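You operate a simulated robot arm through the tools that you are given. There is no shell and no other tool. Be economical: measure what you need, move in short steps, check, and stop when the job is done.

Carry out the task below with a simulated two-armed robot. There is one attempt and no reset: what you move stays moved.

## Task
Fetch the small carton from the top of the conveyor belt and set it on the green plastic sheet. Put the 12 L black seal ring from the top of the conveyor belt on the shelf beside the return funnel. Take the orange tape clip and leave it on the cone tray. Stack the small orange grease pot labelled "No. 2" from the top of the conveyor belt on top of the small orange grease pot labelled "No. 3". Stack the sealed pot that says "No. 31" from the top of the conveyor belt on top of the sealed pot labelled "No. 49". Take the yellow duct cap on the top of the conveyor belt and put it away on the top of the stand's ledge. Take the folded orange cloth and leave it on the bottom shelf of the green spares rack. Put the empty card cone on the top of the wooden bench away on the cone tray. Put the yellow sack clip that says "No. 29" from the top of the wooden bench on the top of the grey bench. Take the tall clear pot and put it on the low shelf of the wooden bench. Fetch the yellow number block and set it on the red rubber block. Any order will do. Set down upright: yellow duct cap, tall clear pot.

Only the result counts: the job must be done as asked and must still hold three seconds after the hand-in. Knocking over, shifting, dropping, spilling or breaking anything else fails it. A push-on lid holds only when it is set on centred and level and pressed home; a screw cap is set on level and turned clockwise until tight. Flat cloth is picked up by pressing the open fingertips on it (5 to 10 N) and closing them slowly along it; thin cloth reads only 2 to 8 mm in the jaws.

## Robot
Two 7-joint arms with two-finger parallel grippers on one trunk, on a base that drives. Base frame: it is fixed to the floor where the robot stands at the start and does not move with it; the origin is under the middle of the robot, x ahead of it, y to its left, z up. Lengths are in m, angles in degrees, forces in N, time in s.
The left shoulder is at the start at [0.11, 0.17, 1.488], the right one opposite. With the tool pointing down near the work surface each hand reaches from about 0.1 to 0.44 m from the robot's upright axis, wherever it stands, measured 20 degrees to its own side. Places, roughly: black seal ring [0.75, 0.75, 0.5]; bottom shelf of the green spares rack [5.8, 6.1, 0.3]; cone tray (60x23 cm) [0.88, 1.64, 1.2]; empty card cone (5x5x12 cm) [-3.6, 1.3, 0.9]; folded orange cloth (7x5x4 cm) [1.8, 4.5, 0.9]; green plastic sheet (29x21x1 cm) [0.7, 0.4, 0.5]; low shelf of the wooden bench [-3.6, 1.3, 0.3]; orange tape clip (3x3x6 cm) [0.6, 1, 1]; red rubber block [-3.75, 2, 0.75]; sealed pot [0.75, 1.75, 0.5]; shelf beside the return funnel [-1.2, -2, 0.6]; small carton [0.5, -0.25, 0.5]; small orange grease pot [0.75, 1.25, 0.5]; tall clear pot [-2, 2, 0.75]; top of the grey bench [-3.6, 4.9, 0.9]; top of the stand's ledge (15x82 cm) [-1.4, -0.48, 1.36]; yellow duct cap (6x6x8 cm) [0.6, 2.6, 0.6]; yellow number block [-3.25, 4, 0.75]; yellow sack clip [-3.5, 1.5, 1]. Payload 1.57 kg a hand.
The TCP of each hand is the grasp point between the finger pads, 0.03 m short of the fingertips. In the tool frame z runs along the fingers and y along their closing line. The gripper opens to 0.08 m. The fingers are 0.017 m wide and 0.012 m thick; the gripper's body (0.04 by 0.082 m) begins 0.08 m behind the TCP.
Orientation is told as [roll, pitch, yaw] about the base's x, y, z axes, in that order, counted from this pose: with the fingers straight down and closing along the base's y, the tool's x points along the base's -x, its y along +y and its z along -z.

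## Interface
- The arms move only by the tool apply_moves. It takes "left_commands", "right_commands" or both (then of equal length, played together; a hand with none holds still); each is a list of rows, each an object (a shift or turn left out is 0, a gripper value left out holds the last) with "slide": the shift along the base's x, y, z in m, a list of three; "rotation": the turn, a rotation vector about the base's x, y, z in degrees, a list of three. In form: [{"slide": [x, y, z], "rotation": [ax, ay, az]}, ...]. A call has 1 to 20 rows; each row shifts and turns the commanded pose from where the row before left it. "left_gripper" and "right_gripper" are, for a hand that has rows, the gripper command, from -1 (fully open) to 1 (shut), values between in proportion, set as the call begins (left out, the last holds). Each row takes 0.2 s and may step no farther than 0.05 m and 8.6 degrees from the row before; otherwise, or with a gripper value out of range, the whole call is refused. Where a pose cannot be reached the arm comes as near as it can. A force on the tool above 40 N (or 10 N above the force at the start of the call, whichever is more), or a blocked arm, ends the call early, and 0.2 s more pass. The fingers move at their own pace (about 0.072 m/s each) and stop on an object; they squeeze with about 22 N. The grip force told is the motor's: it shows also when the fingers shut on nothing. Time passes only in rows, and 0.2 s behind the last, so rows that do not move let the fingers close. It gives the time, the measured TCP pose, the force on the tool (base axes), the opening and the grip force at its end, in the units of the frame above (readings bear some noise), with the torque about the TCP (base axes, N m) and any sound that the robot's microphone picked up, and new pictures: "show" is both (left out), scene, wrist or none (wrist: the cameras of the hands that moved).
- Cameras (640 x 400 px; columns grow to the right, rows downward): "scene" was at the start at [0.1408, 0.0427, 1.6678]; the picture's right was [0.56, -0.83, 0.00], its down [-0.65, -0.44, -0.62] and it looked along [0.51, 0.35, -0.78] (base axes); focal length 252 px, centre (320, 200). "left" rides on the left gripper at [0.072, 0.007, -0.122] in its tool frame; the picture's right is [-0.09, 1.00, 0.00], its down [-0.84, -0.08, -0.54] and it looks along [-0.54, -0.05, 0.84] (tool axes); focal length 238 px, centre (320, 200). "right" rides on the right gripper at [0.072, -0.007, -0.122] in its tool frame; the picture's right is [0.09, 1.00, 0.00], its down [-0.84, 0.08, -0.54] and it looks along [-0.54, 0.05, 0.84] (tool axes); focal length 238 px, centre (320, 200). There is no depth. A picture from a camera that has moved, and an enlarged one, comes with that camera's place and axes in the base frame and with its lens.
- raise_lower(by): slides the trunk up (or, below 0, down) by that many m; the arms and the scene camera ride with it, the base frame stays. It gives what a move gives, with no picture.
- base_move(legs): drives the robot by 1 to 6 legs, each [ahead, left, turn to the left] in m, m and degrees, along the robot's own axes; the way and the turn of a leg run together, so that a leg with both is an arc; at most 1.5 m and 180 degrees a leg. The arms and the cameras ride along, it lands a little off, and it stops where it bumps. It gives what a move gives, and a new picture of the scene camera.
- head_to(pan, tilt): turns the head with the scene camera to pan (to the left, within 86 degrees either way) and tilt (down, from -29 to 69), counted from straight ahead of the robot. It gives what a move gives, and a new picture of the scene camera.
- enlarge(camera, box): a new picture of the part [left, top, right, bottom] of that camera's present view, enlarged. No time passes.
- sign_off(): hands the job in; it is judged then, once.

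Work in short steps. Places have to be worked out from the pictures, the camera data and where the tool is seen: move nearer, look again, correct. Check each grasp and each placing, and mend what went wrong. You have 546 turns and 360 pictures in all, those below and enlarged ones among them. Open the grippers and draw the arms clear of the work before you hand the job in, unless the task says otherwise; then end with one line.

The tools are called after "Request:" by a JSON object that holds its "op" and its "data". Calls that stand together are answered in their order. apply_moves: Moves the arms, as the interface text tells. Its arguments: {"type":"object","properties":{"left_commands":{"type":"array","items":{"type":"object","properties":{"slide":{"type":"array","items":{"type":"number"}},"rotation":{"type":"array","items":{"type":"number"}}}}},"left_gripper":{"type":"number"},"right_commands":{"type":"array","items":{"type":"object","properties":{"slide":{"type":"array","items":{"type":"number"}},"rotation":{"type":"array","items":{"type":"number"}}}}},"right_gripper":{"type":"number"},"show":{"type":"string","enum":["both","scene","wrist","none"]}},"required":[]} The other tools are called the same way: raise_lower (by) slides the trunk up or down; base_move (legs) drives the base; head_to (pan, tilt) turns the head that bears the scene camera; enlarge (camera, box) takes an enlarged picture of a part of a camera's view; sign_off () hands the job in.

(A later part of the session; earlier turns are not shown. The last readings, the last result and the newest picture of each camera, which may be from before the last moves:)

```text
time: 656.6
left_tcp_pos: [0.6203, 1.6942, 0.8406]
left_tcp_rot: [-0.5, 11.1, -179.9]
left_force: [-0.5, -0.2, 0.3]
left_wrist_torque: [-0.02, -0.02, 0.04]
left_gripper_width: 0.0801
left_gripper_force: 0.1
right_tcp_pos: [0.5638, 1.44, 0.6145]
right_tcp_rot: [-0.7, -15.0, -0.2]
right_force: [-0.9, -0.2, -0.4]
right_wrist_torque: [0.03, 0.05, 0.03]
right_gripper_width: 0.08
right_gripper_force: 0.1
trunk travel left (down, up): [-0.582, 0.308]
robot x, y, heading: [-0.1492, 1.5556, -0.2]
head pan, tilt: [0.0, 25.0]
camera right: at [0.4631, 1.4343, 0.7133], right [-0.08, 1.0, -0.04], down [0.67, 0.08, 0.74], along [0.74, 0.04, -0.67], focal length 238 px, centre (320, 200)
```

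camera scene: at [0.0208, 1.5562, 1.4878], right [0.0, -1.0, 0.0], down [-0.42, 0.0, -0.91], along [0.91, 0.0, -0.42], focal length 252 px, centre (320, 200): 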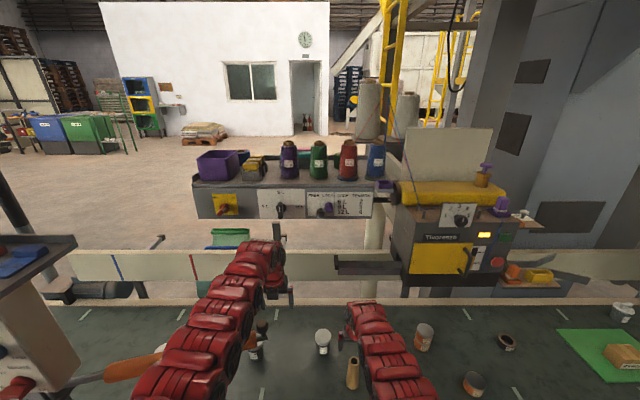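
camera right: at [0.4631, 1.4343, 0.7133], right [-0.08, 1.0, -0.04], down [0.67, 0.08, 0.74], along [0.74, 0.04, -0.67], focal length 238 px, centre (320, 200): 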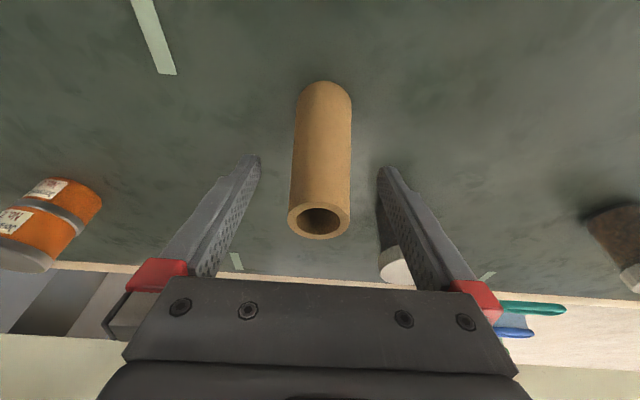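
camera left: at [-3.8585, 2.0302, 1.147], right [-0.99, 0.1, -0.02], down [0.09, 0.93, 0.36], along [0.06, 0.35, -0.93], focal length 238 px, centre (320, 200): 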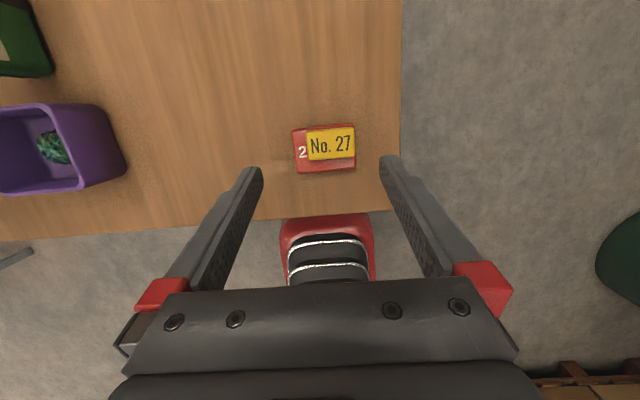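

Request:
{"op": "apply_moves", "data": {"right_commands": [{"slide": [-0.004, 0, 0]}, {}, {}, {}, {}, {"slide": [0, 0, 0.04]}, {"slide": [0, 0, 0.045]}, {"slide": [0, 0, 0.045]}, {"slide": [0, 0, 0.045]}], "right_gripper": 1, "show": "wrist"}}

```text
time: 658.6
left_tcp_pos: [0.6213, 1.6934, 0.841]
left_tcp_rot: [-0.5, 11.1, -180.0]
left_force: [-0.1, -0.1, -0.2]
left_wrist_torque: [0.0, 0.0, 0.01]
left_gripper_width: 0.0801
left_gripper_force: 0.1
right_tcp_pos: [0.5588, 1.4385, 0.7886]
right_tcp_rot: [-0.7, -15.0, -0.3]
right_force: [-0.5, 0.0, 0.3]
right_wrist_torque: [-0.04, 0.03, -0.01]
right_gripper_width: 0.0347
right_gripper_force: 22.1
trunk travel left (down, up): [-0.582, 0.308]
robot x, y, heading: [-0.1495, 1.5601, -0.1]
head pan, tilt: [0.0, 25.0]
camera right: at [0.4588, 1.4332, 0.8874], right [-0.08, 1.0, -0.04], down [0.67, 0.08, 0.74], along [0.74, 0.04, -0.67], focal length 238 px, centre (320, 200)
```

right: 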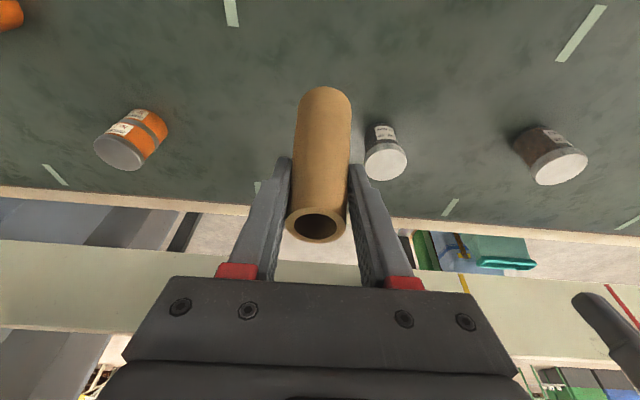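

Re-grasped at tilt 15°. Back off 0.1, raise the trunk, and tuck the left hand low and aside.

Request:
{"op": "base_move", "data": {"legs": [[-0.1, 0, 0]]}}

Request:
{"op": "raise_lower", "data": {"by": 0.3}}

Request:
{"op": "apply_moves", "data": {"left_commands": [{"slide": [-0.01, 0.02, -0.04]}, {"slide": [-0.01, 0.02, -0.04]}, {"slide": [-0.01, 0.02, -0.04]}, {"slide": [-0.02, 0.02, -0.04]}, {"slide": [-0.03, 0, -0.03]}, {"slide": [-0.03, 0, 0]}], "right_commands": [{"slide": [0, 0.03, 0.03]}, {"slide": [0, 0.03, 0.03]}, {"slide": [0, 0.03, 0.03]}, {"slide": [0, 0.03, 0.03]}, {"slide": [0, 0.03, 0.03]}, {"slide": [0, 0.02, 0.03]}], "show": "none"}}

```text
time: 659.8
left_tcp_pos: [0.5233, 1.6941, 0.8401]
left_tcp_rot: [-0.5, 11.1, -179.9]
left_force: [-0.2, 0.1, 0.0]
left_wrist_torque: [0.0, -0.01, 0.03]
left_gripper_width: 0.0799
left_gripper_force: 0.1
right_tcp_pos: [0.4628, 1.4386, 0.7886]
right_tcp_rot: [-0.7, -14.9, -0.3]
right_force: [0.3, -0.8, 0.0]
right_wrist_torque: [0.01, 0.01, 0.0]
right_gripper_width: 0.0343
right_gripper_force: 22.3
trunk travel left (down, up): [-0.582, 0.308]
robot x, y, heading: [-0.2504, 1.5571, -0.0]
head pan, tilt: [0.0, 25.0]
camera scene: at [-0.0784, 1.5566, 1.4881], right [0.0, -1.0, 0.0], down [-0.42, 0.0, -0.91], along [0.91, 0.0, -0.42], focal length 252 px, centre (320, 200)
```

scene: 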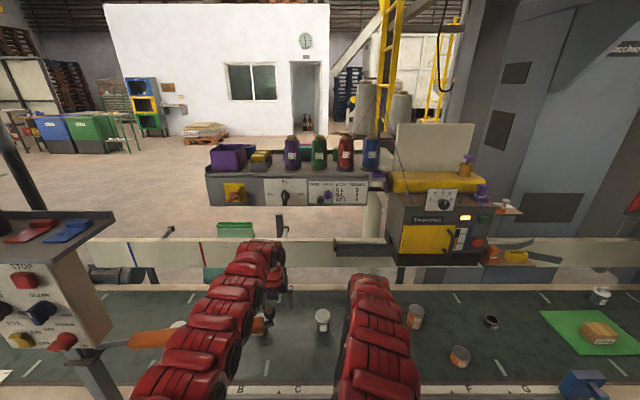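

```text
time: 662.8
left_tcp_pos: [0.5246, 1.6936, 1.1405]
left_tcp_rot: [-0.5, 11.0, -180.0]
left_force: [0.2, -0.4, -0.5]
left_wrist_torque: [0.01, 0.02, 0.05]
left_gripper_width: 0.08
left_gripper_force: 0.0
right_tcp_pos: [0.462, 1.4405, 1.0894]
right_tcp_rot: [-0.7, -14.8, -0.2]
right_force: [0.5, 0.0, 0.2]
right_wrist_torque: [0.01, 0.04, 0.02]
right_gripper_width: 0.0344
right_gripper_force: 22.3
trunk travel left (down, up): [-0.882, 0.008]
robot x, y, heading: [-0.2484, 1.5601, -0.1]
head pan, tilt: [0.0, 25.0]
```

```text
time: 664.1
left_tcp_pos: [0.4033, 1.7784, 0.971]
left_tcp_rot: [-0.6, 11.2, -180.0]
left_force: [-0.6, -0.6, 0.2]
left_wrist_torque: [0.0, 0.0, 0.01]
left_gripper_width: 0.0801
left_gripper_force: 0.0
left hand out of reach, approached as far as the arm can: row 3
right_tcp_pos: [0.4619, 1.6122, 1.2689]
right_tcp_rot: [-0.8, -15.0, -0.2]
right_force: [0.0, -0.4, -1.0]
right_wrist_torque: [-0.02, -0.03, -0.01]
right_gripper_width: 0.0346
right_gripper_force: 21.6
trunk travel left (down, up): [-0.882, 0.008]
robot x, y, heading: [-0.2527, 1.558, -0.1]
head pan, tilt: [0.0, 25.0]
```

Request:
{"op": "apply_moves", "data": {"left_commands": [{"slide": [-0.04, 0, 0]}, {"slide": [-0.04, 0, -0.01]}], "right_commands": [{"slide": [0.0, 0, 0.035]}, {"slide": [0.0, 0, 0.025]}], "show": "none"}}

Request:
{"op": "base_move", "data": {"legs": [[0.2, 0, 0]]}}

Request:
{"op": "enlarge", "data": {"camera": "right", "box": [0, 0, 640, 400]}}

```text
time: 664.8
left_tcp_pos: [0.3433, 1.7767, 0.9432]
left_tcp_rot: [-0.6, 11.2, -179.8]
left_force: [-0.2, 0.5, 0.1]
left_wrist_torque: [-0.01, 0.01, 0.02]
left_gripper_width: 0.08
left_gripper_force: 0.2
left hand out of reach, approached as far as the arm can: row 2
right_tcp_pos: [0.463, 1.6109, 1.3292]
right_tcp_rot: [-0.7, -14.9, -0.2]
right_force: [0.5, -0.1, -0.3]
right_wrist_torque: [-0.01, -0.01, 0.03]
right_gripper_width: 0.0347
right_gripper_force: 22.4
trunk travel left (down, up): [-0.882, 0.008]
robot x, y, heading: [-0.2472, 1.5563, -0.1]
head pan, tilt: [0.0, 25.0]
```

```text
time: 666.3
left_tcp_pos: [0.5403, 1.7772, 0.9451]
left_tcp_rot: [-0.6, 11.1, -180.1]
left_force: [-0.5, 0.1, 0.4]
left_wrist_torque: [-0.01, -0.02, 0.01]
left_gripper_width: 0.0798
left_gripper_force: 0.1
right_tcp_pos: [0.6569, 1.6102, 1.3292]
right_tcp_rot: [-0.7, -15.0, -0.3]
right_force: [-1.1, 0.2, -0.4]
right_wrist_torque: [-0.03, -0.04, -0.04]
right_gripper_width: 0.0347
right_gripper_force: 22.1
trunk travel left (down, up): [-0.882, 0.008]
robot x, y, heading: [-0.051, 1.5549, 0.1]
head pan, tilt: [0.0, 25.0]
camera scene: at [0.1166, 1.556, 1.7885], right [0.0, -1.0, 0.0], down [-0.42, 0.0, -0.91], along [0.91, 0.0, -0.42], focal length 252 px, centre (320, 200)
```

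scene: 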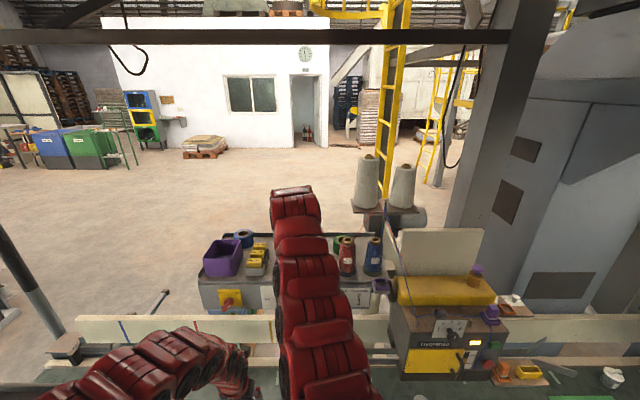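

```text
1.00 times, centred on (320, 200) of right (not enlarged: the box is as wide or as high as the picture)
camera zoom: at [0.5589, 1.6038, 1.4292], right [-0.08, 1.0, -0.04], down [0.67, 0.08, 0.74], along [0.74, 0.04, -0.67], focal length 238 px, centre (320, 200)
```

zoom: 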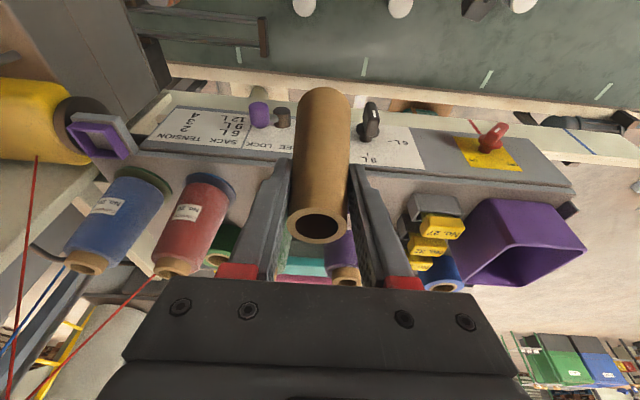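

Advance over the tray at this height (cone bottom 3.5 cm above it).

Request:
{"op": "apply_moves", "data": {"right_commands": [{"slide": [0.03, 0, 0]}, {"slide": [0.03, 0, 0]}, {"slide": [0.03, 0, 0]}, {"slide": [0.03, 0, 0]}], "show": "wrist"}}

```text
time: 667.3
left_tcp_pos: [0.5416, 1.7771, 0.9443]
left_tcp_rot: [-0.7, 10.9, -179.9]
left_force: [0.3, -0.2, 1.4]
left_wrist_torque: [0.0, 0.0, 0.01]
left_gripper_width: 0.0801
left_gripper_force: 0.1
right_tcp_pos: [0.6887, 1.6047, 1.3282]
right_tcp_rot: [-0.8, -14.9, -0.3]
right_force: [-0.7, 0.3, 0.5]
right_wrist_torque: [0.01, -0.02, 0.0]
right_gripper_width: 0.0345
right_gripper_force: 22.1
right hand out of reach, approached as far as the arm can: row 1, 2, 3, 4
trunk travel left (down, up): [-0.882, 0.008]
robot x, y, heading: [-0.0513, 1.5543, -0.1]
head pan, tilt: [0.0, 25.0]
camera right: at [0.5886, 1.5983, 1.4262], right [-0.08, 1.0, -0.04], down [0.67, 0.08, 0.74], along [0.74, 0.04, -0.67], focal length 238 px, centre (320, 200)
```

right: 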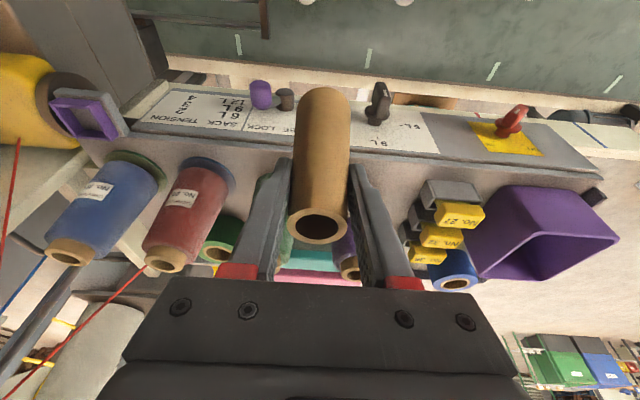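

Request:
{"op": "apply_moves", "data": {"left_commands": [{"slide": [-0.03, 0, -0.02]}, {"slide": [-0.03, 0, -0.02]}], "show": "none"}}

Request:
{"op": "base_move", "data": {"legs": [[0.08, 0, 0]]}}

```text
time: 667.9
left_tcp_pos: [0.4988, 1.7793, 0.8899]
left_tcp_rot: [-0.5, 11.1, -179.9]
left_force: [-0.2, 0.2, -0.7]
left_wrist_torque: [0.0, -0.03, 0.0]
left_gripper_width: 0.08
left_gripper_force: 0.1
left hand out of reach, approached as far as the arm can: row 1, 2
right_tcp_pos: [0.6892, 1.6056, 1.3272]
right_tcp_rot: [-0.8, -15.0, -0.2]
right_force: [-0.3, -0.2, -1.5]
right_wrist_torque: [0.0, -0.03, 0.01]
right_gripper_width: 0.0345
right_gripper_force: 21.9
trunk travel left (down, up): [-0.882, 0.008]
robot x, y, heading: [-0.0513, 1.5551, -0.4]
head pan, tilt: [0.0, 25.0]
```

```text
time: 669.0
left_tcp_pos: [0.5755, 1.7793, 0.8915]
left_tcp_rot: [-0.6, 11.1, -179.8]
left_force: [-0.3, -0.6, 0.4]
left_wrist_torque: [0.02, -0.03, 0.02]
left_gripper_width: 0.0799
left_gripper_force: 0.0
right_tcp_pos: [0.7617, 1.6073, 1.3303]
right_tcp_rot: [-0.9, -15.2, 0.0]
right_force: [0.2, -0.4, -0.1]
right_wrist_torque: [0.0, 0.0, 0.0]
right_gripper_width: 0.0344
right_gripper_force: 22.0
trunk travel left (down, up): [-0.882, 0.008]
robot x, y, heading: [0.0241, 1.5597, -0.1]
head pan, tilt: [0.0, 25.0]
camera scene: at [0.1929, 1.5562, 1.7887], right [0.0, -1.0, 0.0], down [-0.42, 0.0, -0.91], along [0.91, 0.0, -0.42], focal length 252 px, centre (320, 200)
```

scene: 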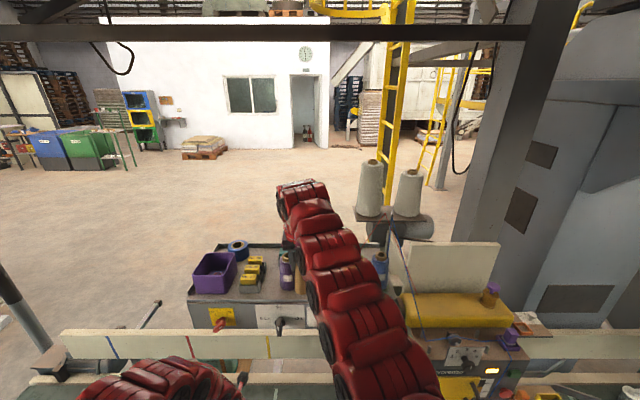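

Request:
{"op": "apply_moves", "data": {"right_commands": [{"slide": [0.012, 0.002, 0]}, {"slide": [0.01, 0, 0]}], "show": "wrist"}}

```text
time: 669.6
left_tcp_pos: [0.5765, 1.78, 0.8912]
left_tcp_rot: [-0.6, 11.0, -179.9]
left_force: [0.2, 0.0, 0.9]
left_wrist_torque: [0.03, -0.02, 0.01]
left_gripper_width: 0.0798
left_gripper_force: 0.0
right_tcp_pos: [0.7647, 1.6072, 1.3281]
right_tcp_rot: [-0.8, -15.0, -0.1]
right_force: [1.2, 0.0, -0.5]
right_wrist_torque: [-0.02, -0.01, 0.01]
right_gripper_width: 0.0344
right_gripper_force: 22.2
right hand out of reach, approached as far as the arm can: row 1, 2
trunk travel left (down, up): [-0.882, 0.008]
robot x, y, heading: [0.0284, 1.5585, 0.1]
head pan, tilt: [0.0, 25.0]
camera right: at [0.6641, 1.6008, 1.4272], right [-0.08, 1.0, -0.04], down [0.67, 0.08, 0.74], along [0.74, 0.04, -0.67], focal length 238 px, centre (320, 200)
```

right: 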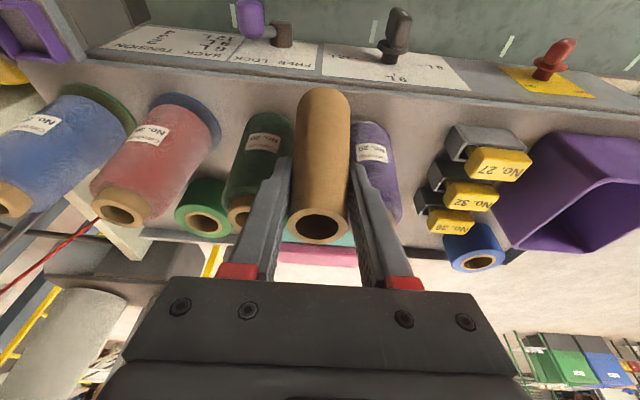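

Need ~1.2 cm more; nudge the base forward, then lower.

Request:
{"op": "base_move", "data": {"legs": [[0.015, 0, 0]]}}

Request:
{"op": "apply_moves", "data": {"right_commands": [{"slide": [0, 0, -0.015]}, {"slide": [0, 0, -0.01]}, {"slide": [0, 0, -0.004]}], "show": "wrist"}}

```text
time: 670.4
left_tcp_pos: [0.5894, 1.7793, 0.8916]
left_tcp_rot: [-0.5, 11.1, -179.9]
left_force: [-0.3, 0.4, 0.3]
left_wrist_torque: [-0.01, -0.02, 0.01]
left_gripper_width: 0.08
left_gripper_force: 0.2
right_tcp_pos: [0.7767, 1.6069, 1.3308]
right_tcp_rot: [-0.8, -15.2, -0.1]
right_force: [-0.3, 0.1, -0.5]
right_wrist_torque: [0.0, -0.05, -0.01]
right_gripper_width: 0.0345
right_gripper_force: 22.4
trunk travel left (down, up): [-0.882, 0.008]
robot x, y, heading: [0.0427, 1.5537, -0.3]
head pan, tilt: [0.0, 25.0]
camera scene: at [0.2084, 1.5561, 1.7886], right [0.0, -1.0, 0.0], down [-0.42, 0.0, -0.91], along [0.91, 0.0, -0.42], focal length 252 px, centre (320, 200)
```

scene: 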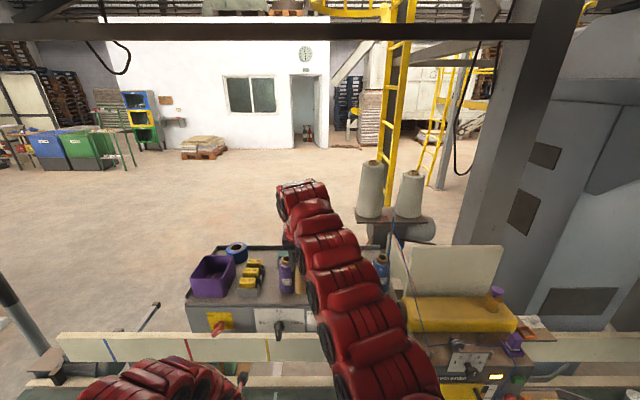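

```text
time: 671.2
left_tcp_pos: [0.5921, 1.7799, 0.8898]
left_tcp_rot: [-0.6, 10.9, -179.9]
left_force: [0.4, -0.2, -0.3]
left_wrist_torque: [-0.04, -0.03, 0.0]
left_gripper_width: 0.08
left_gripper_force: 0.0
right_tcp_pos: [0.78, 1.6076, 1.2989]
right_tcp_rot: [-0.7, -15.0, -0.1]
right_force: [-0.8, -1.0, 1.0]
right_wrist_torque: [0.01, -0.01, 0.01]
right_gripper_width: 0.0342
right_gripper_force: 21.8
trunk travel left (down, up): [-0.882, 0.008]
robot x, y, heading: [0.0409, 1.5512, -0.0]
head pan, tilt: [0.0, 25.0]
camera right: at [0.6801, 1.6003, 1.3974], right [-0.08, 1.0, -0.04], down [0.67, 0.08, 0.74], along [0.74, 0.04, -0.67], focal length 238 px, centre (320, 200)
```

right: 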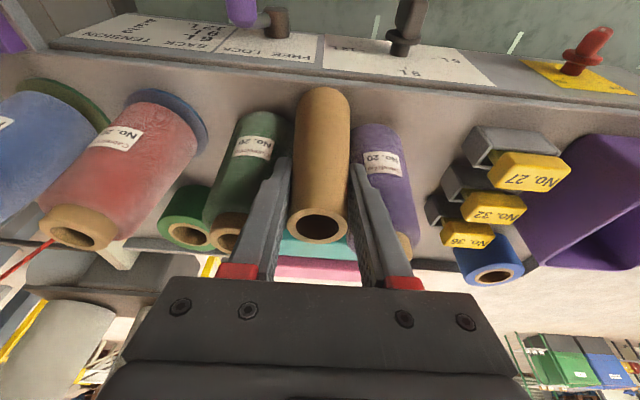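

Request:
{"op": "apply_moves", "data": {"right_commands": [{"slide": [0, 0, -0.003]}, {"slide": [0, 0, -0.002]}, {"slide": [0, 0, -0.002]}, {"slide": [0, 0, -0.002]}], "show": "none"}}

```text
time: 672.2
left_tcp_pos: [0.5903, 1.7786, 0.8923]
left_tcp_rot: [-0.6, 11.1, -179.9]
left_force: [-0.5, 0.7, -1.0]
left_wrist_torque: [-0.01, -0.02, 0.03]
left_gripper_width: 0.0802
left_gripper_force: 0.1
right_tcp_pos: [0.7776, 1.6067, 1.2953]
right_tcp_rot: [-0.6, -15.4, -0.2]
right_force: [2.5, -1.2, 26.2]
right_wrist_torque: [-0.02, -0.13, 0.05]
right_gripper_width: 0.0349
right_gripper_force: 22.0
trunk travel left (down, up): [-0.882, 0.008]
robot x, y, heading: [0.0418, 1.559, -0.1]
head pan, tilt: [0.0, 25.0]
```

Contact. Open only slightly (0.045 m) and withdraw upward.

Request:
{"op": "apply_moves", "data": {"right_commands": [{"slide": [0, 0, 0.001]}, {}, {}, {"slide": [-0.003, 0, 0.02]}, {"slide": [-0.008, 0, 0.035]}, {"slide": [-0.008, 0, 0.03]}, {"slide": [-0.02, 0, 0.02]}, {"slide": [-0.03, 0, 0.01]}], "right_gripper": -0.12, "show": "wrist"}}

```text
time: 674.0
left_tcp_pos: [0.59, 1.7805, 0.8919]
left_tcp_rot: [-0.5, 11.1, -179.9]
left_force: [0.2, -1.3, -1.0]
left_wrist_torque: [0.02, -0.04, 0.02]
left_gripper_width: 0.0799
left_gripper_force: 0.0
right_tcp_pos: [0.7086, 1.6062, 1.4087]
right_tcp_rot: [-0.8, -15.2, -0.3]
right_force: [0.5, 0.6, -0.6]
right_wrist_torque: [0.01, -0.03, -0.01]
right_gripper_width: 0.045
right_gripper_force: 0.0
trunk travel left (down, up): [-0.882, 0.008]
robot x, y, heading: [0.0442, 1.5555, -0.1]
head pan, tilt: [0.0, 25.0]
camera right: at [0.6081, 1.6, 1.507], right [-0.08, 1.0, -0.04], down [0.67, 0.08, 0.74], along [0.74, 0.04, -0.67], focal length 238 px, centre (320, 200)
```

right: 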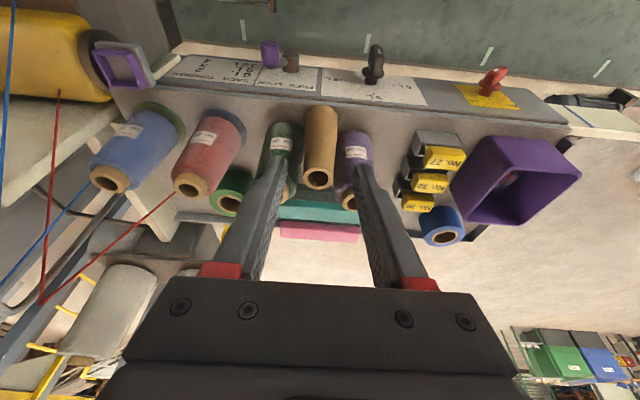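

Cone is standing on the tray. Now the tape clip: back off, strafe right, and look at the board.

Request:
{"op": "base_move", "data": {"legs": [[-0.33, 0, 0], [0, -0.42, 0]]}}

Request:
{"op": "head_to", "data": {"pan": -15, "tilt": 35}}

Request:
{"op": "enlarge", "data": {"camera": "scene", "box": [220, 200, 400, 310]}}

```text
time: 678.3
left_tcp_pos: [0.2634, 1.3678, 0.8897]
left_tcp_rot: [-0.7, 10.9, -179.7]
left_force: [1.0, 0.4, 0.1]
left_wrist_torque: [0.01, 0.0, -0.02]
left_gripper_width: 0.0796
left_gripper_force: 0.1
right_tcp_pos: [0.3831, 1.1953, 1.4066]
right_tcp_rot: [-0.7, -14.9, 0.2]
right_force: [-0.2, 0.0, -0.7]
right_wrist_torque: [-0.03, 0.0, 0.02]
right_gripper_width: 0.0446
right_gripper_force: 0.2
trunk travel left (down, up): [-0.882, 0.008]
robot x, y, heading: [-0.2875, 1.1408, 0.1]
head pan, tilt: [0.0, 25.0]
camera scene: at [-0.1157, 1.1445, 1.788], right [0.0, -1.0, 0.0], down [-0.42, 0.0, -0.91], along [0.91, 0.0, -0.42], focal length 252 px, centre (320, 200)
```

scene: 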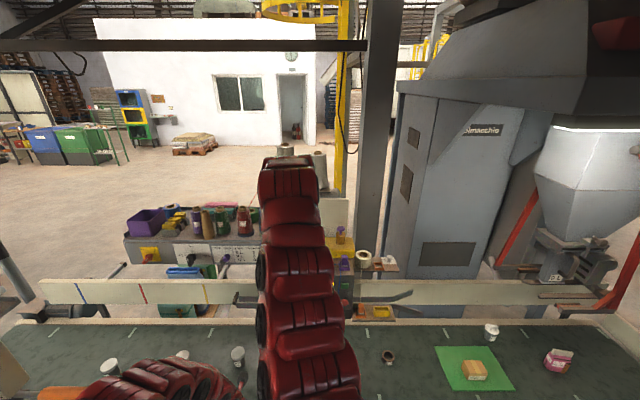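

```text
time: 679.1
left_tcp_pos: [0.2634, 1.3666, 0.8903]
left_tcp_rot: [-0.6, 11.1, -179.6]
left_force: [-1.0, -1.0, 0.8]
left_wrist_torque: [0.03, -0.02, 0.0]
left_gripper_width: 0.0801
left_gripper_force: 0.1
right_tcp_pos: [0.3833, 1.1946, 1.408]
right_tcp_rot: [-0.7, -15.0, 0.0]
right_force: [-0.5, 0.4, 0.4]
right_wrist_torque: [0.01, 0.01, -0.04]
right_gripper_width: 0.0448
right_gripper_force: 0.0
trunk travel left (down, up): [-0.882, 0.008]
robot x, y, heading: [-0.2869, 1.1411, -0.1]
head pan, tilt: [-15.0, 35.0]
camera scene: at [-0.1228, 1.1194, 1.7723], right [-0.26, -0.97, 0.0], down [-0.55, 0.15, -0.82], along [0.79, -0.21, -0.57], focal length 252 px, centre (320, 200)
```

scene: 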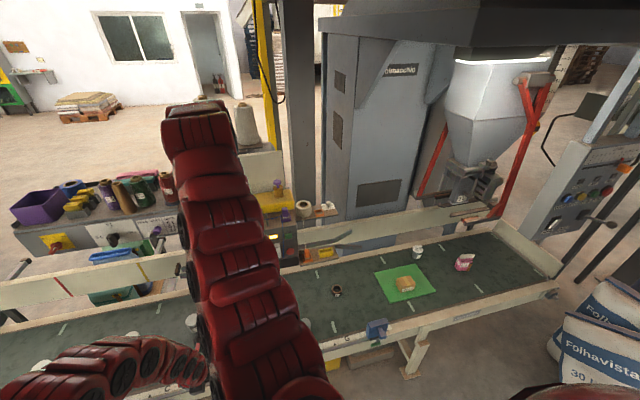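

```text
3.56 times, centred on (310, 255) of scene
camera zoom: at [-0.1228, 1.1194, 1.7723], right [-0.26, -0.97, 0.0], down [-0.55, 0.15, -0.82], along [0.79, -0.21, -0.57], focal length 898 px, centre (356, 4)
```

zoom: 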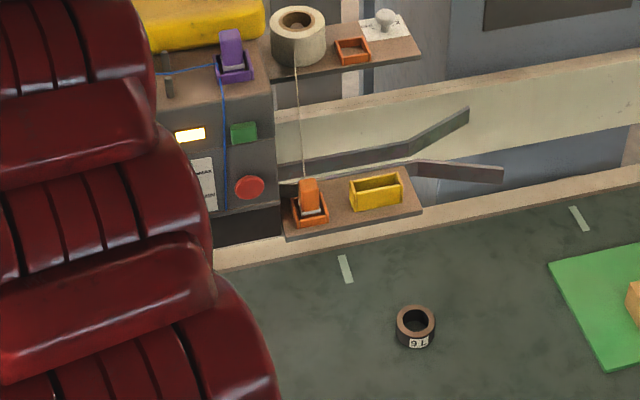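

The orange clip stands in an orange holder on the lower board at ≈(0.60, 0.986, 0.985), just beside the box. Bring the right hand near with tilt 25°.

Request:
{"op": "apply_moves", "data": {"right_commands": [{"slide": [0, -0.02, -0.04], "rotation": [0, -5, 0]}, {"slide": [0, -0.03, -0.04], "rotation": [0, -5, 0]}, {"slide": [0, -0.03, -0.04]}, {"slide": [0, -0.03, -0.04]}, {"slide": [0, -0.03, -0.04]}, {"slide": [0, -0.03, -0.04]}, {"slide": [0, -0.03, -0.03]}], "right_gripper": -0.5, "show": "none"}}

Request:
{"op": "base_move", "data": {"legs": [[0.1, 0, 0]]}}

Request:
{"op": "enlarge", "data": {"camera": "right", "box": [0, 0, 640, 400]}}

```text
time: 680.7
left_tcp_pos: [0.2628, 1.3672, 0.89]
left_tcp_rot: [-0.7, 11.0, -179.7]
left_force: [0.2, -0.3, 0.3]
left_wrist_torque: [0.01, -0.01, -0.01]
left_gripper_width: 0.0802
left_gripper_force: 0.0
right_tcp_pos: [0.3993, 1.0052, 1.1341]
right_tcp_rot: [-0.8, -24.9, 0.1]
right_force: [0.1, -0.2, -0.7]
right_wrist_torque: [0.02, 0.01, 0.0]
right_gripper_width: 0.0598
right_gripper_force: 0.0
right hand out of reach, approached as far as the arm can: row 2, 3
trunk travel left (down, up): [-0.882, 0.008]
robot x, y, heading: [-0.2843, 1.1452, -0.1]
head pan, tilt: [-15.0, 35.0]
```

```text
time: 681.8
left_tcp_pos: [0.3612, 1.3678, 0.8896]
left_tcp_rot: [-0.6, 10.9, -179.6]
left_force: [0.1, -0.2, 0.2]
left_wrist_torque: [-0.01, 0.03, -0.01]
left_gripper_width: 0.0799
left_gripper_force: 0.0
right_tcp_pos: [0.4988, 1.006, 1.1364]
right_tcp_rot: [-0.7, -25.0, 0.1]
right_force: [-0.3, 0.4, 0.3]
right_wrist_torque: [-0.02, -0.02, 0.02]
right_gripper_width: 0.0601
right_gripper_force: 0.0
trunk travel left (down, up): [-0.882, 0.008]
robot x, y, heading: [-0.1872, 1.1437, 0.0]
head pan, tilt: [-15.0, 35.0]
camera scene: at [-0.0248, 1.12, 1.7725], right [-0.26, -0.97, 0.0], down [-0.55, 0.15, -0.82], along [0.79, -0.21, -0.57], focal length 252 px, centre (320, 200)
```

scene: 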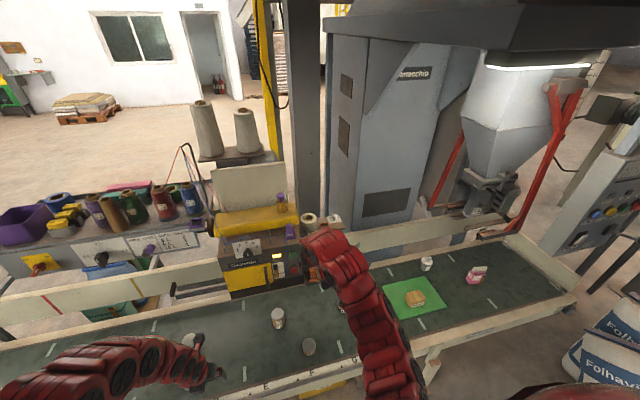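

```text
1.00 times, centred on (320, 200) of right (not enlarged: the box is as wide or as high as the picture)
camera zoom: at [0.383, 1.0003, 1.2161], right [-0.08, 1.0, -0.05], down [0.53, 0.09, 0.84], along [0.84, 0.04, -0.53], focal length 238 px, centre (320, 200)
```

zoom: 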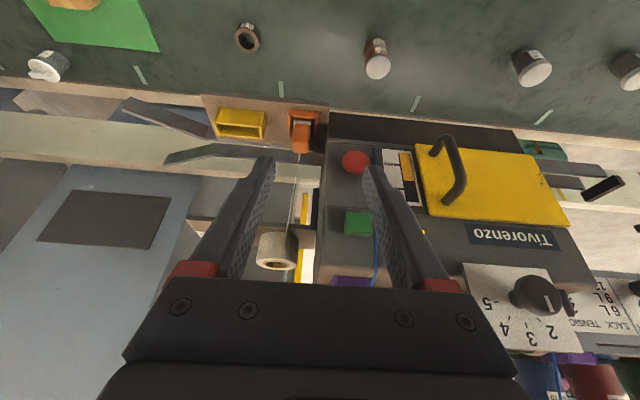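

Clip top ≈(0.60, 0.981, 1.005), box side at y≈1.013. Approach with the fingers opened to ~5 cm.

Request:
{"op": "apply_moves", "data": {"right_commands": [{"slide": [0.022, -0.007, -0.03]}, {"slide": [0.022, -0.006, -0.03]}, {"slide": [0.022, -0.006, -0.03]}, {"slide": [0.01, -0.006, -0.01]}], "right_gripper": -0.22, "show": "wrist"}}

```text
time: 682.8
left_tcp_pos: [0.3614, 1.3661, 0.8901]
left_tcp_rot: [-0.6, 11.1, -179.7]
left_force: [0.3, -0.6, 1.1]
left_wrist_torque: [0.0, 0.02, -0.02]
left_gripper_width: 0.0799
left_gripper_force: 0.0
right_tcp_pos: [0.5761, 0.9828, 1.0356]
right_tcp_rot: [-0.7, -25.0, 0.2]
right_force: [0.4, 0.8, -0.7]
right_wrist_torque: [-0.03, 0.03, 0.01]
right_gripper_width: 0.0486
right_gripper_force: 0.0
trunk travel left (down, up): [-0.882, 0.008]
robot x, y, heading: [-0.1855, 1.1413, 0.4]
head pan, tilt: [-15.0, 35.0]
camera right: at [0.4607, 0.9756, 1.1151], right [-0.08, 1.0, -0.05], down [0.53, 0.09, 0.84], along [0.85, 0.04, -0.53], focal length 238 px, centre (320, 200)
```

right: 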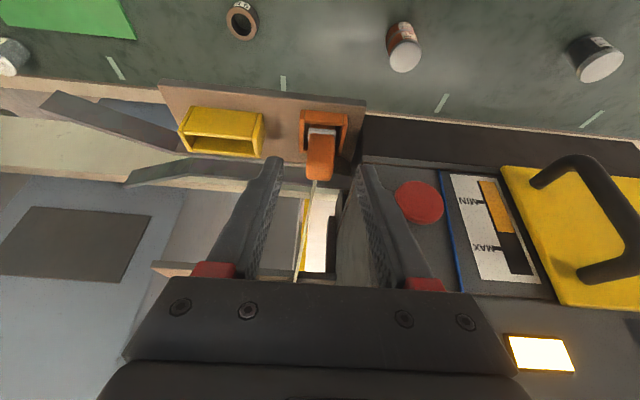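

Request:
{"op": "apply_moves", "data": {"right_commands": [{"slide": [0.009, 0.001, -0.018]}, {"slide": [0.009, 0, -0.018]}], "show": "wrist"}}

```text
time: 683.6
left_tcp_pos: [0.3582, 1.3688, 0.8937]
left_tcp_rot: [-0.5, 11.3, -179.7]
left_force: [-0.7, -0.3, 0.0]
left_wrist_torque: [0.04, 0.01, -0.02]
left_gripper_width: 0.0801
left_gripper_force: 0.1
right_tcp_pos: [0.5862, 0.9838, 1.0035]
right_tcp_rot: [-0.9, -24.8, 0.3]
right_force: [-20.7, -0.1, 22.3]
right_wrist_torque: [0.7, 0.12, 0.72]
right_gripper_width: 0.0484
right_gripper_force: 0.2
trunk travel left (down, up): [-0.882, 0.008]
robot x, y, heading: [-0.1891, 1.143, -0.1]
head pan, tilt: [-15.0, 35.0]
stopped in row 2 (right hand): the force on the tool passed its limit at 85 N (the readings are from after the stop); the commanded pose is now the measured one
camera right: at [0.4706, 0.9768, 1.083], right [-0.08, 1.0, -0.05], down [0.53, 0.09, 0.84], along [0.84, 0.04, -0.54], focal length 238 px, centre (320, 200)
```

right: 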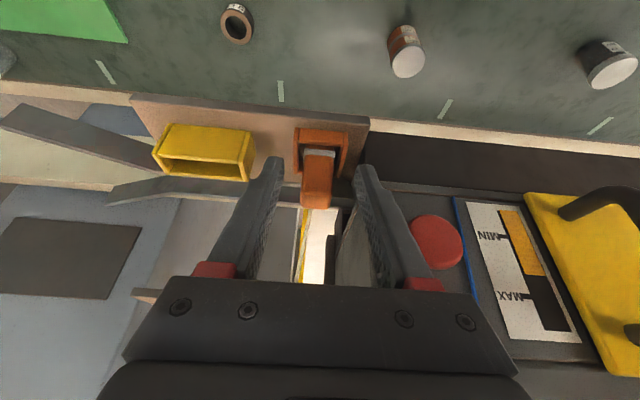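

The +y finger touches the box face. Back off 6 mm and close; the clip is already between the pads.

Request:
{"op": "apply_moves", "data": {"right_commands": [{"slide": [-0.006, -0.001, 0.004]}, {}, {}, {}, {}], "right_gripper": 1, "show": "wrist"}}

```text
time: 684.8
left_tcp_pos: [0.3609, 1.3682, 0.8911]
left_tcp_rot: [-0.7, 11.0, -179.7]
left_force: [-0.5, 0.1, -0.7]
left_wrist_torque: [0.04, 0.02, -0.04]
left_gripper_width: 0.0801
left_gripper_force: 0.1
right_tcp_pos: [0.5853, 0.9817, 1.003]
right_tcp_rot: [-0.8, -24.6, 0.3]
right_force: [-0.7, -0.2, 0.0]
right_wrist_torque: [0.01, 0.04, -0.01]
right_gripper_width: 0.021
right_gripper_force: 22.0
trunk travel left (down, up): [-0.882, 0.008]
robot x, y, heading: [-0.1867, 1.1431, 0.1]
head pan, tilt: [-15.0, 35.0]
camera right: at [0.4699, 0.9757, 1.0831], right [-0.08, 1.0, -0.05], down [0.54, 0.09, 0.84], along [0.84, 0.04, -0.54], focal length 238 px, centre (320, 200)
```

right: 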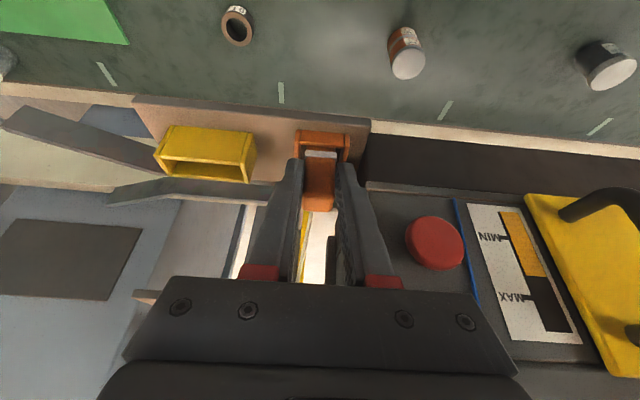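

Gripped (0.021). Lift straight up.

Request:
{"op": "apply_moves", "data": {"right_commands": [{"slide": [0, 0, 0.02]}, {"slide": [0, 0, 0.02]}, {"slide": [-0.01, 0, 0.03]}, {"slide": [-0.02, 0, 0.03]}], "show": "wrist"}}

```text
time: 685.8
left_tcp_pos: [0.36, 1.3681, 0.8911]
left_tcp_rot: [-0.6, 11.0, -179.7]
left_force: [0.9, -0.8, -0.4]
left_wrist_torque: [-0.01, -0.01, -0.01]
left_gripper_width: 0.08
left_gripper_force: 0.0
right_tcp_pos: [0.5537, 0.9831, 1.1048]
right_tcp_rot: [-0.6, -24.6, 0.2]
right_force: [0.8, -0.6, 0.4]
right_wrist_torque: [0.05, -0.04, 0.0]
right_gripper_width: 0.0209
right_gripper_force: 21.5
trunk travel left (down, up): [-0.882, 0.008]
robot x, y, heading: [-0.1896, 1.1427, 0.0]
head pan, tilt: [-15.0, 35.0]
camera right: at [0.439, 0.9758, 1.1863], right [-0.08, 1.0, -0.05], down [0.53, 0.09, 0.84], along [0.84, 0.04, -0.54], focal length 238 px, centre (320, 200)
```

right: 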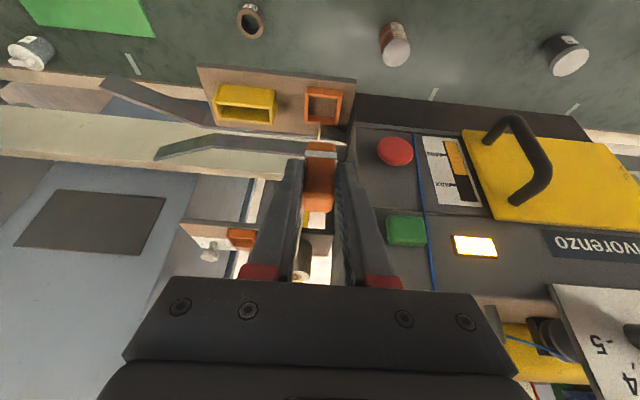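

Clip extracted. Back off, strafe left to y≈1.6 and raise the hand over tray height.

Request:
{"op": "base_move", "data": {"legs": [[-0.1, 0, 0], [0, 0.44, 0]]}}

Request:
{"op": "apply_moves", "data": {"right_commands": [{"slide": [0, 0.03, 0.035]}, {"slide": [0, 0.03, 0.035]}, {"slide": [0, 0.03, 0.035]}, {"slide": [0, 0.03, 0.035]}, {"slide": [0, 0.03, 0.035]}, {"slide": [0, 0.035, 0.03]}, {"slide": [0, 0.04, 0]}, {"slide": [0, 0.04, 0]}, {"slide": [0, 0.03, 0]}], "show": "none"}}

```text
time: 689.2
left_tcp_pos: [0.2616, 1.8017, 0.8901]
left_tcp_rot: [-0.6, 11.0, -179.8]
left_force: [0.5, 0.5, 0.2]
left_wrist_torque: [-0.05, 0.0, 0.01]
left_gripper_width: 0.0802
left_gripper_force: 0.0
right_tcp_pos: [0.4556, 1.4153, 1.1046]
right_tcp_rot: [-0.6, -24.4, 0.2]
right_force: [-1.0, -0.7, -1.2]
right_wrist_torque: [0.04, 0.01, 0.0]
right_gripper_width: 0.0208
right_gripper_force: 21.8
trunk travel left (down, up): [-0.882, 0.008]
robot x, y, heading: [-0.2824, 1.5777, 0.2]
head pan, tilt: [-15.0, 35.0]
camera scene: at [-0.1237, 1.553, 1.7723], right [-0.26, -0.97, 0.0], down [-0.55, 0.15, -0.82], along [0.79, -0.21, -0.57], focal length 252 px, centre (320, 200)
```

scene: 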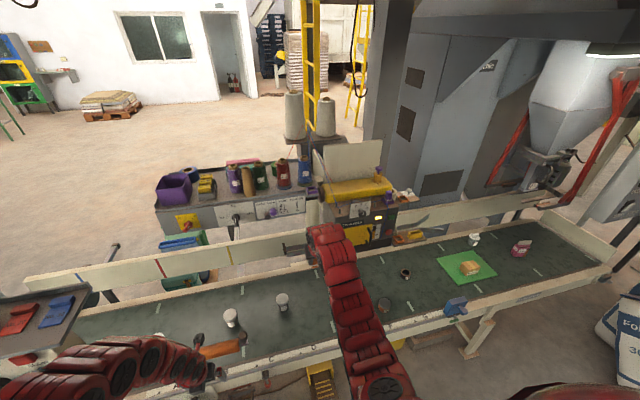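

```text
time: 691.2
left_tcp_pos: [0.2619, 1.8033, 0.8899]
left_tcp_rot: [-0.5, 11.0, -179.8]
left_force: [-0.6, 0.2, -0.8]
left_wrist_torque: [0.0, -0.02, 0.02]
left_gripper_width: 0.0802
left_gripper_force: 0.1
right_tcp_pos: [0.4551, 1.7167, 1.3097]
right_tcp_rot: [-0.7, -24.6, 0.3]
right_force: [0.5, -0.5, -0.6]
right_wrist_torque: [0.0, -0.01, -0.02]
right_gripper_width: 0.021
right_gripper_force: 21.6
trunk travel left (down, up): [-0.882, 0.008]
robot x, y, heading: [-0.2902, 1.5781, 0.1]
head pan, tilt: [-15.0, 35.0]
```

Request:
{"op": "base_move", "data": {"legs": [[0.26, 0, 0]]}}

Request:
{"op": "enlarge", "data": {"camera": "right", "box": [0, 0, 640, 400]}}

```text
time: 693.0
left_tcp_pos: [0.5251, 1.7963, 0.8905]
left_tcp_rot: [-0.6, 11.1, 179.9]
left_force: [0.1, -0.2, -0.4]
left_wrist_torque: [-0.01, -0.02, 0.0]
left_gripper_width: 0.0799
left_gripper_force: 0.0
right_tcp_pos: [0.7174, 1.708, 1.3096]
right_tcp_rot: [-0.8, -24.7, -0.1]
right_force: [-0.3, -0.4, -0.7]
right_wrist_torque: [0.0, -0.01, 0.03]
right_gripper_width: 0.0207
right_gripper_force: 21.7
trunk travel left (down, up): [-0.882, 0.008]
robot x, y, heading: [-0.0246, 1.5779, -0.4]
head pan, tilt: [-15.0, 35.0]
camera scene: at [0.137, 1.5522, 1.7725], right [-0.26, -0.96, 0.0], down [-0.55, 0.15, -0.82], along [0.79, -0.22, -0.57], focal length 252 px, centre (320, 200)
```

scene: 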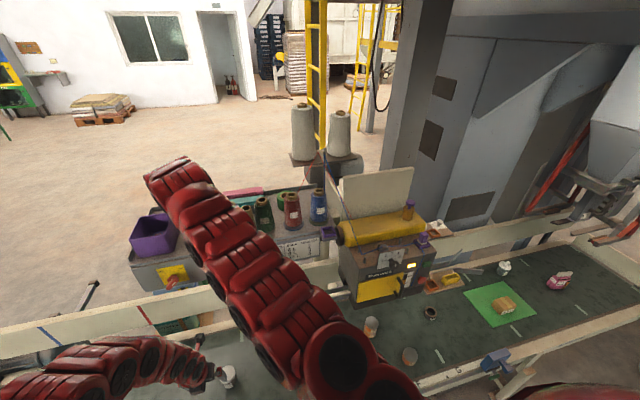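

```text
1.00 times, centred on (320, 200) of right (not enlarged: the box is as wide or as high as the picture)
camera zoom: at [0.6028, 1.7023, 1.3912], right [-0.08, 1.0, -0.05], down [0.54, 0.08, 0.84], along [0.84, 0.04, -0.54], focal length 238 px, centre (320, 200)
```

zoom: 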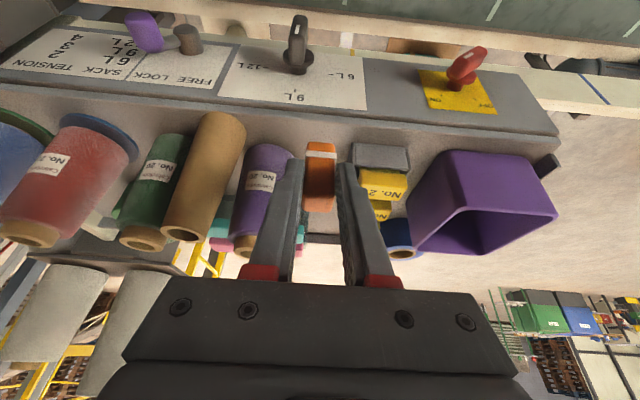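

Clip is lined up with the gap between the purple spool and the clip rack. Extend 5.5 cm.

Request:
{"op": "apply_moves", "data": {"right_commands": [{"slide": [0.028, 0.001, 0]}, {"slide": [0.027, 0.001, 0]}], "show": "none"}}

```text
time: 693.6
left_tcp_pos: [0.5263, 1.7963, 0.8894]
left_tcp_rot: [-0.4, 11.0, 180.0]
left_force: [-0.6, -0.6, -0.8]
left_wrist_torque: [0.01, -0.01, 0.0]
left_gripper_width: 0.0802
left_gripper_force: 0.2
right_tcp_pos: [0.7186, 1.7088, 1.3105]
right_tcp_rot: [-0.8, -24.6, -0.1]
right_force: [-1.1, -0.6, -0.2]
right_wrist_torque: [0.0, -0.01, 0.0]
right_gripper_width: 0.0208
right_gripper_force: 22.3
right hand out of reach, approached as far as the arm can: row 1, 2
trunk travel left (down, up): [-0.882, 0.008]
robot x, y, heading: [-0.0261, 1.5771, -0.2]
head pan, tilt: [-15.0, 35.0]
```

Request:
{"op": "base_move", "data": {"legs": [[0.052, 0, 0.2]]}}

Request:
{"op": "apply_moves", "data": {"right_commands": [{"slide": [0, 0.002, -0.02]}, {"slide": [0, 0, -0.015]}], "show": "wrist"}}

```text
time: 694.6
left_tcp_pos: [0.5722, 1.7979, 0.8941]
left_tcp_rot: [-0.5, 11.4, -179.9]
left_force: [-0.9, -0.2, 0.2]
left_wrist_torque: [0.0, -0.03, 0.03]
left_gripper_width: 0.0801
left_gripper_force: 0.1
right_tcp_pos: [0.7644, 1.7105, 1.3142]
right_tcp_rot: [-0.7, -24.8, 0.0]
right_force: [-0.7, 0.1, 0.6]
right_wrist_torque: [-0.03, -0.03, 0.01]
right_gripper_width: 0.0207
right_gripper_force: 22.9
trunk travel left (down, up): [-0.882, 0.008]
robot x, y, heading: [0.027, 1.5766, -0.3]
head pan, tilt: [-15.0, 35.0]
camera scene: at [0.181, 1.5523, 1.7733], right [-0.26, -0.97, 0.0], down [-0.55, 0.15, -0.82], along [0.79, -0.21, -0.57], focal length 252 px, centre (320, 200)
```

scene: 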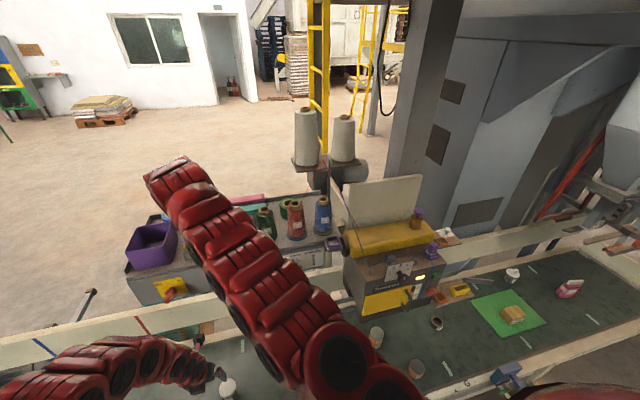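

```text
time: 695.2
left_tcp_pos: [0.5752, 1.7998, 0.8905]
left_tcp_rot: [-0.6, 11.1, -179.9]
left_force: [0.8, 0.0, -0.4]
left_wrist_torque: [-0.01, -0.01, 0.01]
left_gripper_width: 0.08
left_gripper_force: 0.0
right_tcp_pos: [0.7664, 1.7134, 1.2767]
right_tcp_rot: [-0.7, -24.7, 0.1]
right_force: [0.1, 0.1, -0.2]
right_wrist_torque: [-0.05, 0.0, 0.03]
right_gripper_width: 0.0207
right_gripper_force: 22.0
trunk travel left (down, up): [-0.882, 0.008]
robot x, y, heading: [0.0271, 1.574, -0.2]
head pan, tilt: [-15.0, 35.0]
camera right: at [0.6517, 1.7062, 1.3565], right [-0.08, 1.0, -0.05], down [0.53, 0.09, 0.84], along [0.84, 0.04, -0.54], focal length 238 px, centre (320, 200)
```

right: 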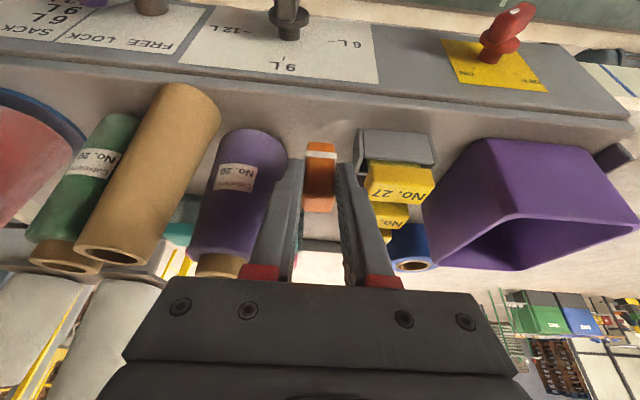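

Request:
{"op": "apply_moves", "data": {"right_commands": [{"slide": [0, -0.004, -0.008]}, {"slide": [0, 0, -0.004]}, {"slide": [0, 0, -0.003]}, {"slide": [0, 0, -0.003]}], "show": "none"}}

```text
time: 696.2
left_tcp_pos: [0.5759, 1.7988, 0.8907]
left_tcp_rot: [-0.6, 10.9, -179.9]
left_force: [0.4, -0.4, 0.1]
left_wrist_torque: [-0.01, 0.0, 0.0]
left_gripper_width: 0.0798
left_gripper_force: 0.1
right_tcp_pos: [0.7695, 1.7099, 1.2569]
right_tcp_rot: [-0.8, -24.6, 0.0]
right_force: [-0.3, 0.1, 0.0]
right_wrist_torque: [-0.02, 0.0, 0.01]
right_gripper_width: 0.021
right_gripper_force: 21.7
trunk travel left (down, up): [-0.882, 0.008]
robot x, y, heading: [0.028, 1.5766, -0.2]
head pan, tilt: [-15.0, 35.0]
```

Request:
{"op": "apply_moves", "data": {"right_commands": [{"slide": [0, 0, -0.004]}, {"slide": [0, 0, -0.003]}, {"slide": [0, 0, -0.003]}, {"slide": [0, 0, -0.003]}], "show": "wrist"}}

```text
time: 697.2
left_tcp_pos: [0.5765, 1.7981, 0.8913]
left_tcp_rot: [-0.7, 11.1, -180.0]
left_force: [0.2, -1.6, 0.4]
left_wrist_torque: [0.05, -0.03, -0.01]
left_gripper_width: 0.0802
left_gripper_force: 0.0
right_tcp_pos: [0.7669, 1.7091, 1.2466]
right_tcp_rot: [-0.8, -24.7, 0.0]
right_force: [2.4, 0.6, 18.3]
right_wrist_torque: [0.13, -0.31, 0.03]
right_gripper_width: 0.0209
right_gripper_force: 22.5
trunk travel left (down, up): [-0.882, 0.008]
robot x, y, heading: [0.0261, 1.5757, 0.1]
head pan, tilt: [-15.0, 35.0]
camera right: at [0.6523, 1.7028, 1.3261], right [-0.08, 1.0, -0.05], down [0.53, 0.08, 0.84], along [0.84, 0.04, -0.54], focal length 238 px, centre (320, 200)
```

right: 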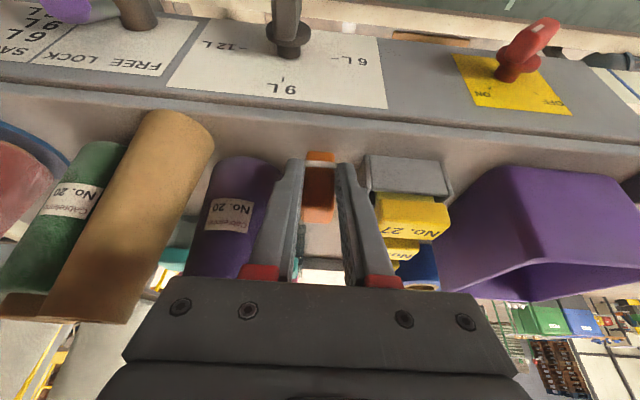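

Contact. Open slightly and withdraw.

Request:
{"op": "apply_moves", "data": {"right_commands": [{"slide": [0, 0, 0.001]}, {}, {}, {"slide": [-0.009, 0, 0.02]}, {"slide": [-0.015, 0, 0.033]}, {"slide": [-0.02, 0, 0.03]}, {"slide": [-0.03, 0, 0.02]}], "right_gripper": 0.12, "show": "wrist"}}

```text
time: 698.8
left_tcp_pos: [0.5759, 1.7972, 0.8904]
left_tcp_rot: [-0.6, 10.9, -179.9]
left_force: [0.0, -0.7, -0.2]
left_wrist_torque: [-0.01, -0.02, -0.01]
left_gripper_width: 0.0801
left_gripper_force: 0.1
right_tcp_pos: [0.6943, 1.7058, 1.349]
right_tcp_rot: [-0.6, -24.6, 0.0]
right_force: [-0.6, -0.8, 0.2]
right_wrist_torque: [0.05, 0.01, 0.03]
right_gripper_width: 0.0354
right_gripper_force: 0.1
trunk travel left (down, up): [-0.882, 0.008]
robot x, y, heading: [0.0266, 1.5763, -0.1]
head pan, tilt: [-15.0, 35.0]
camera right: at [0.5804, 1.6995, 1.4296], right [-0.08, 1.0, -0.05], down [0.54, 0.08, 0.84], along [0.84, 0.04, -0.54], focal length 238 px, centre (320, 200)
```

right: 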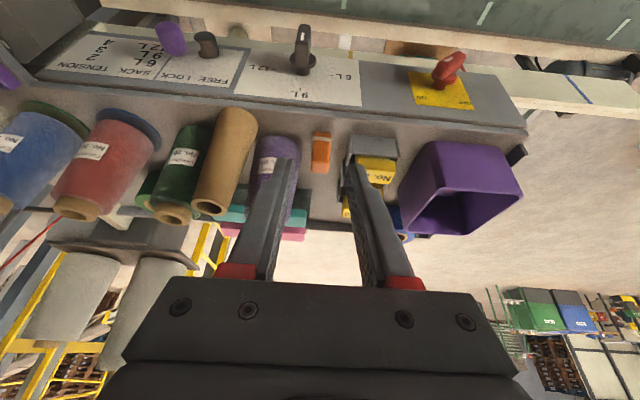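

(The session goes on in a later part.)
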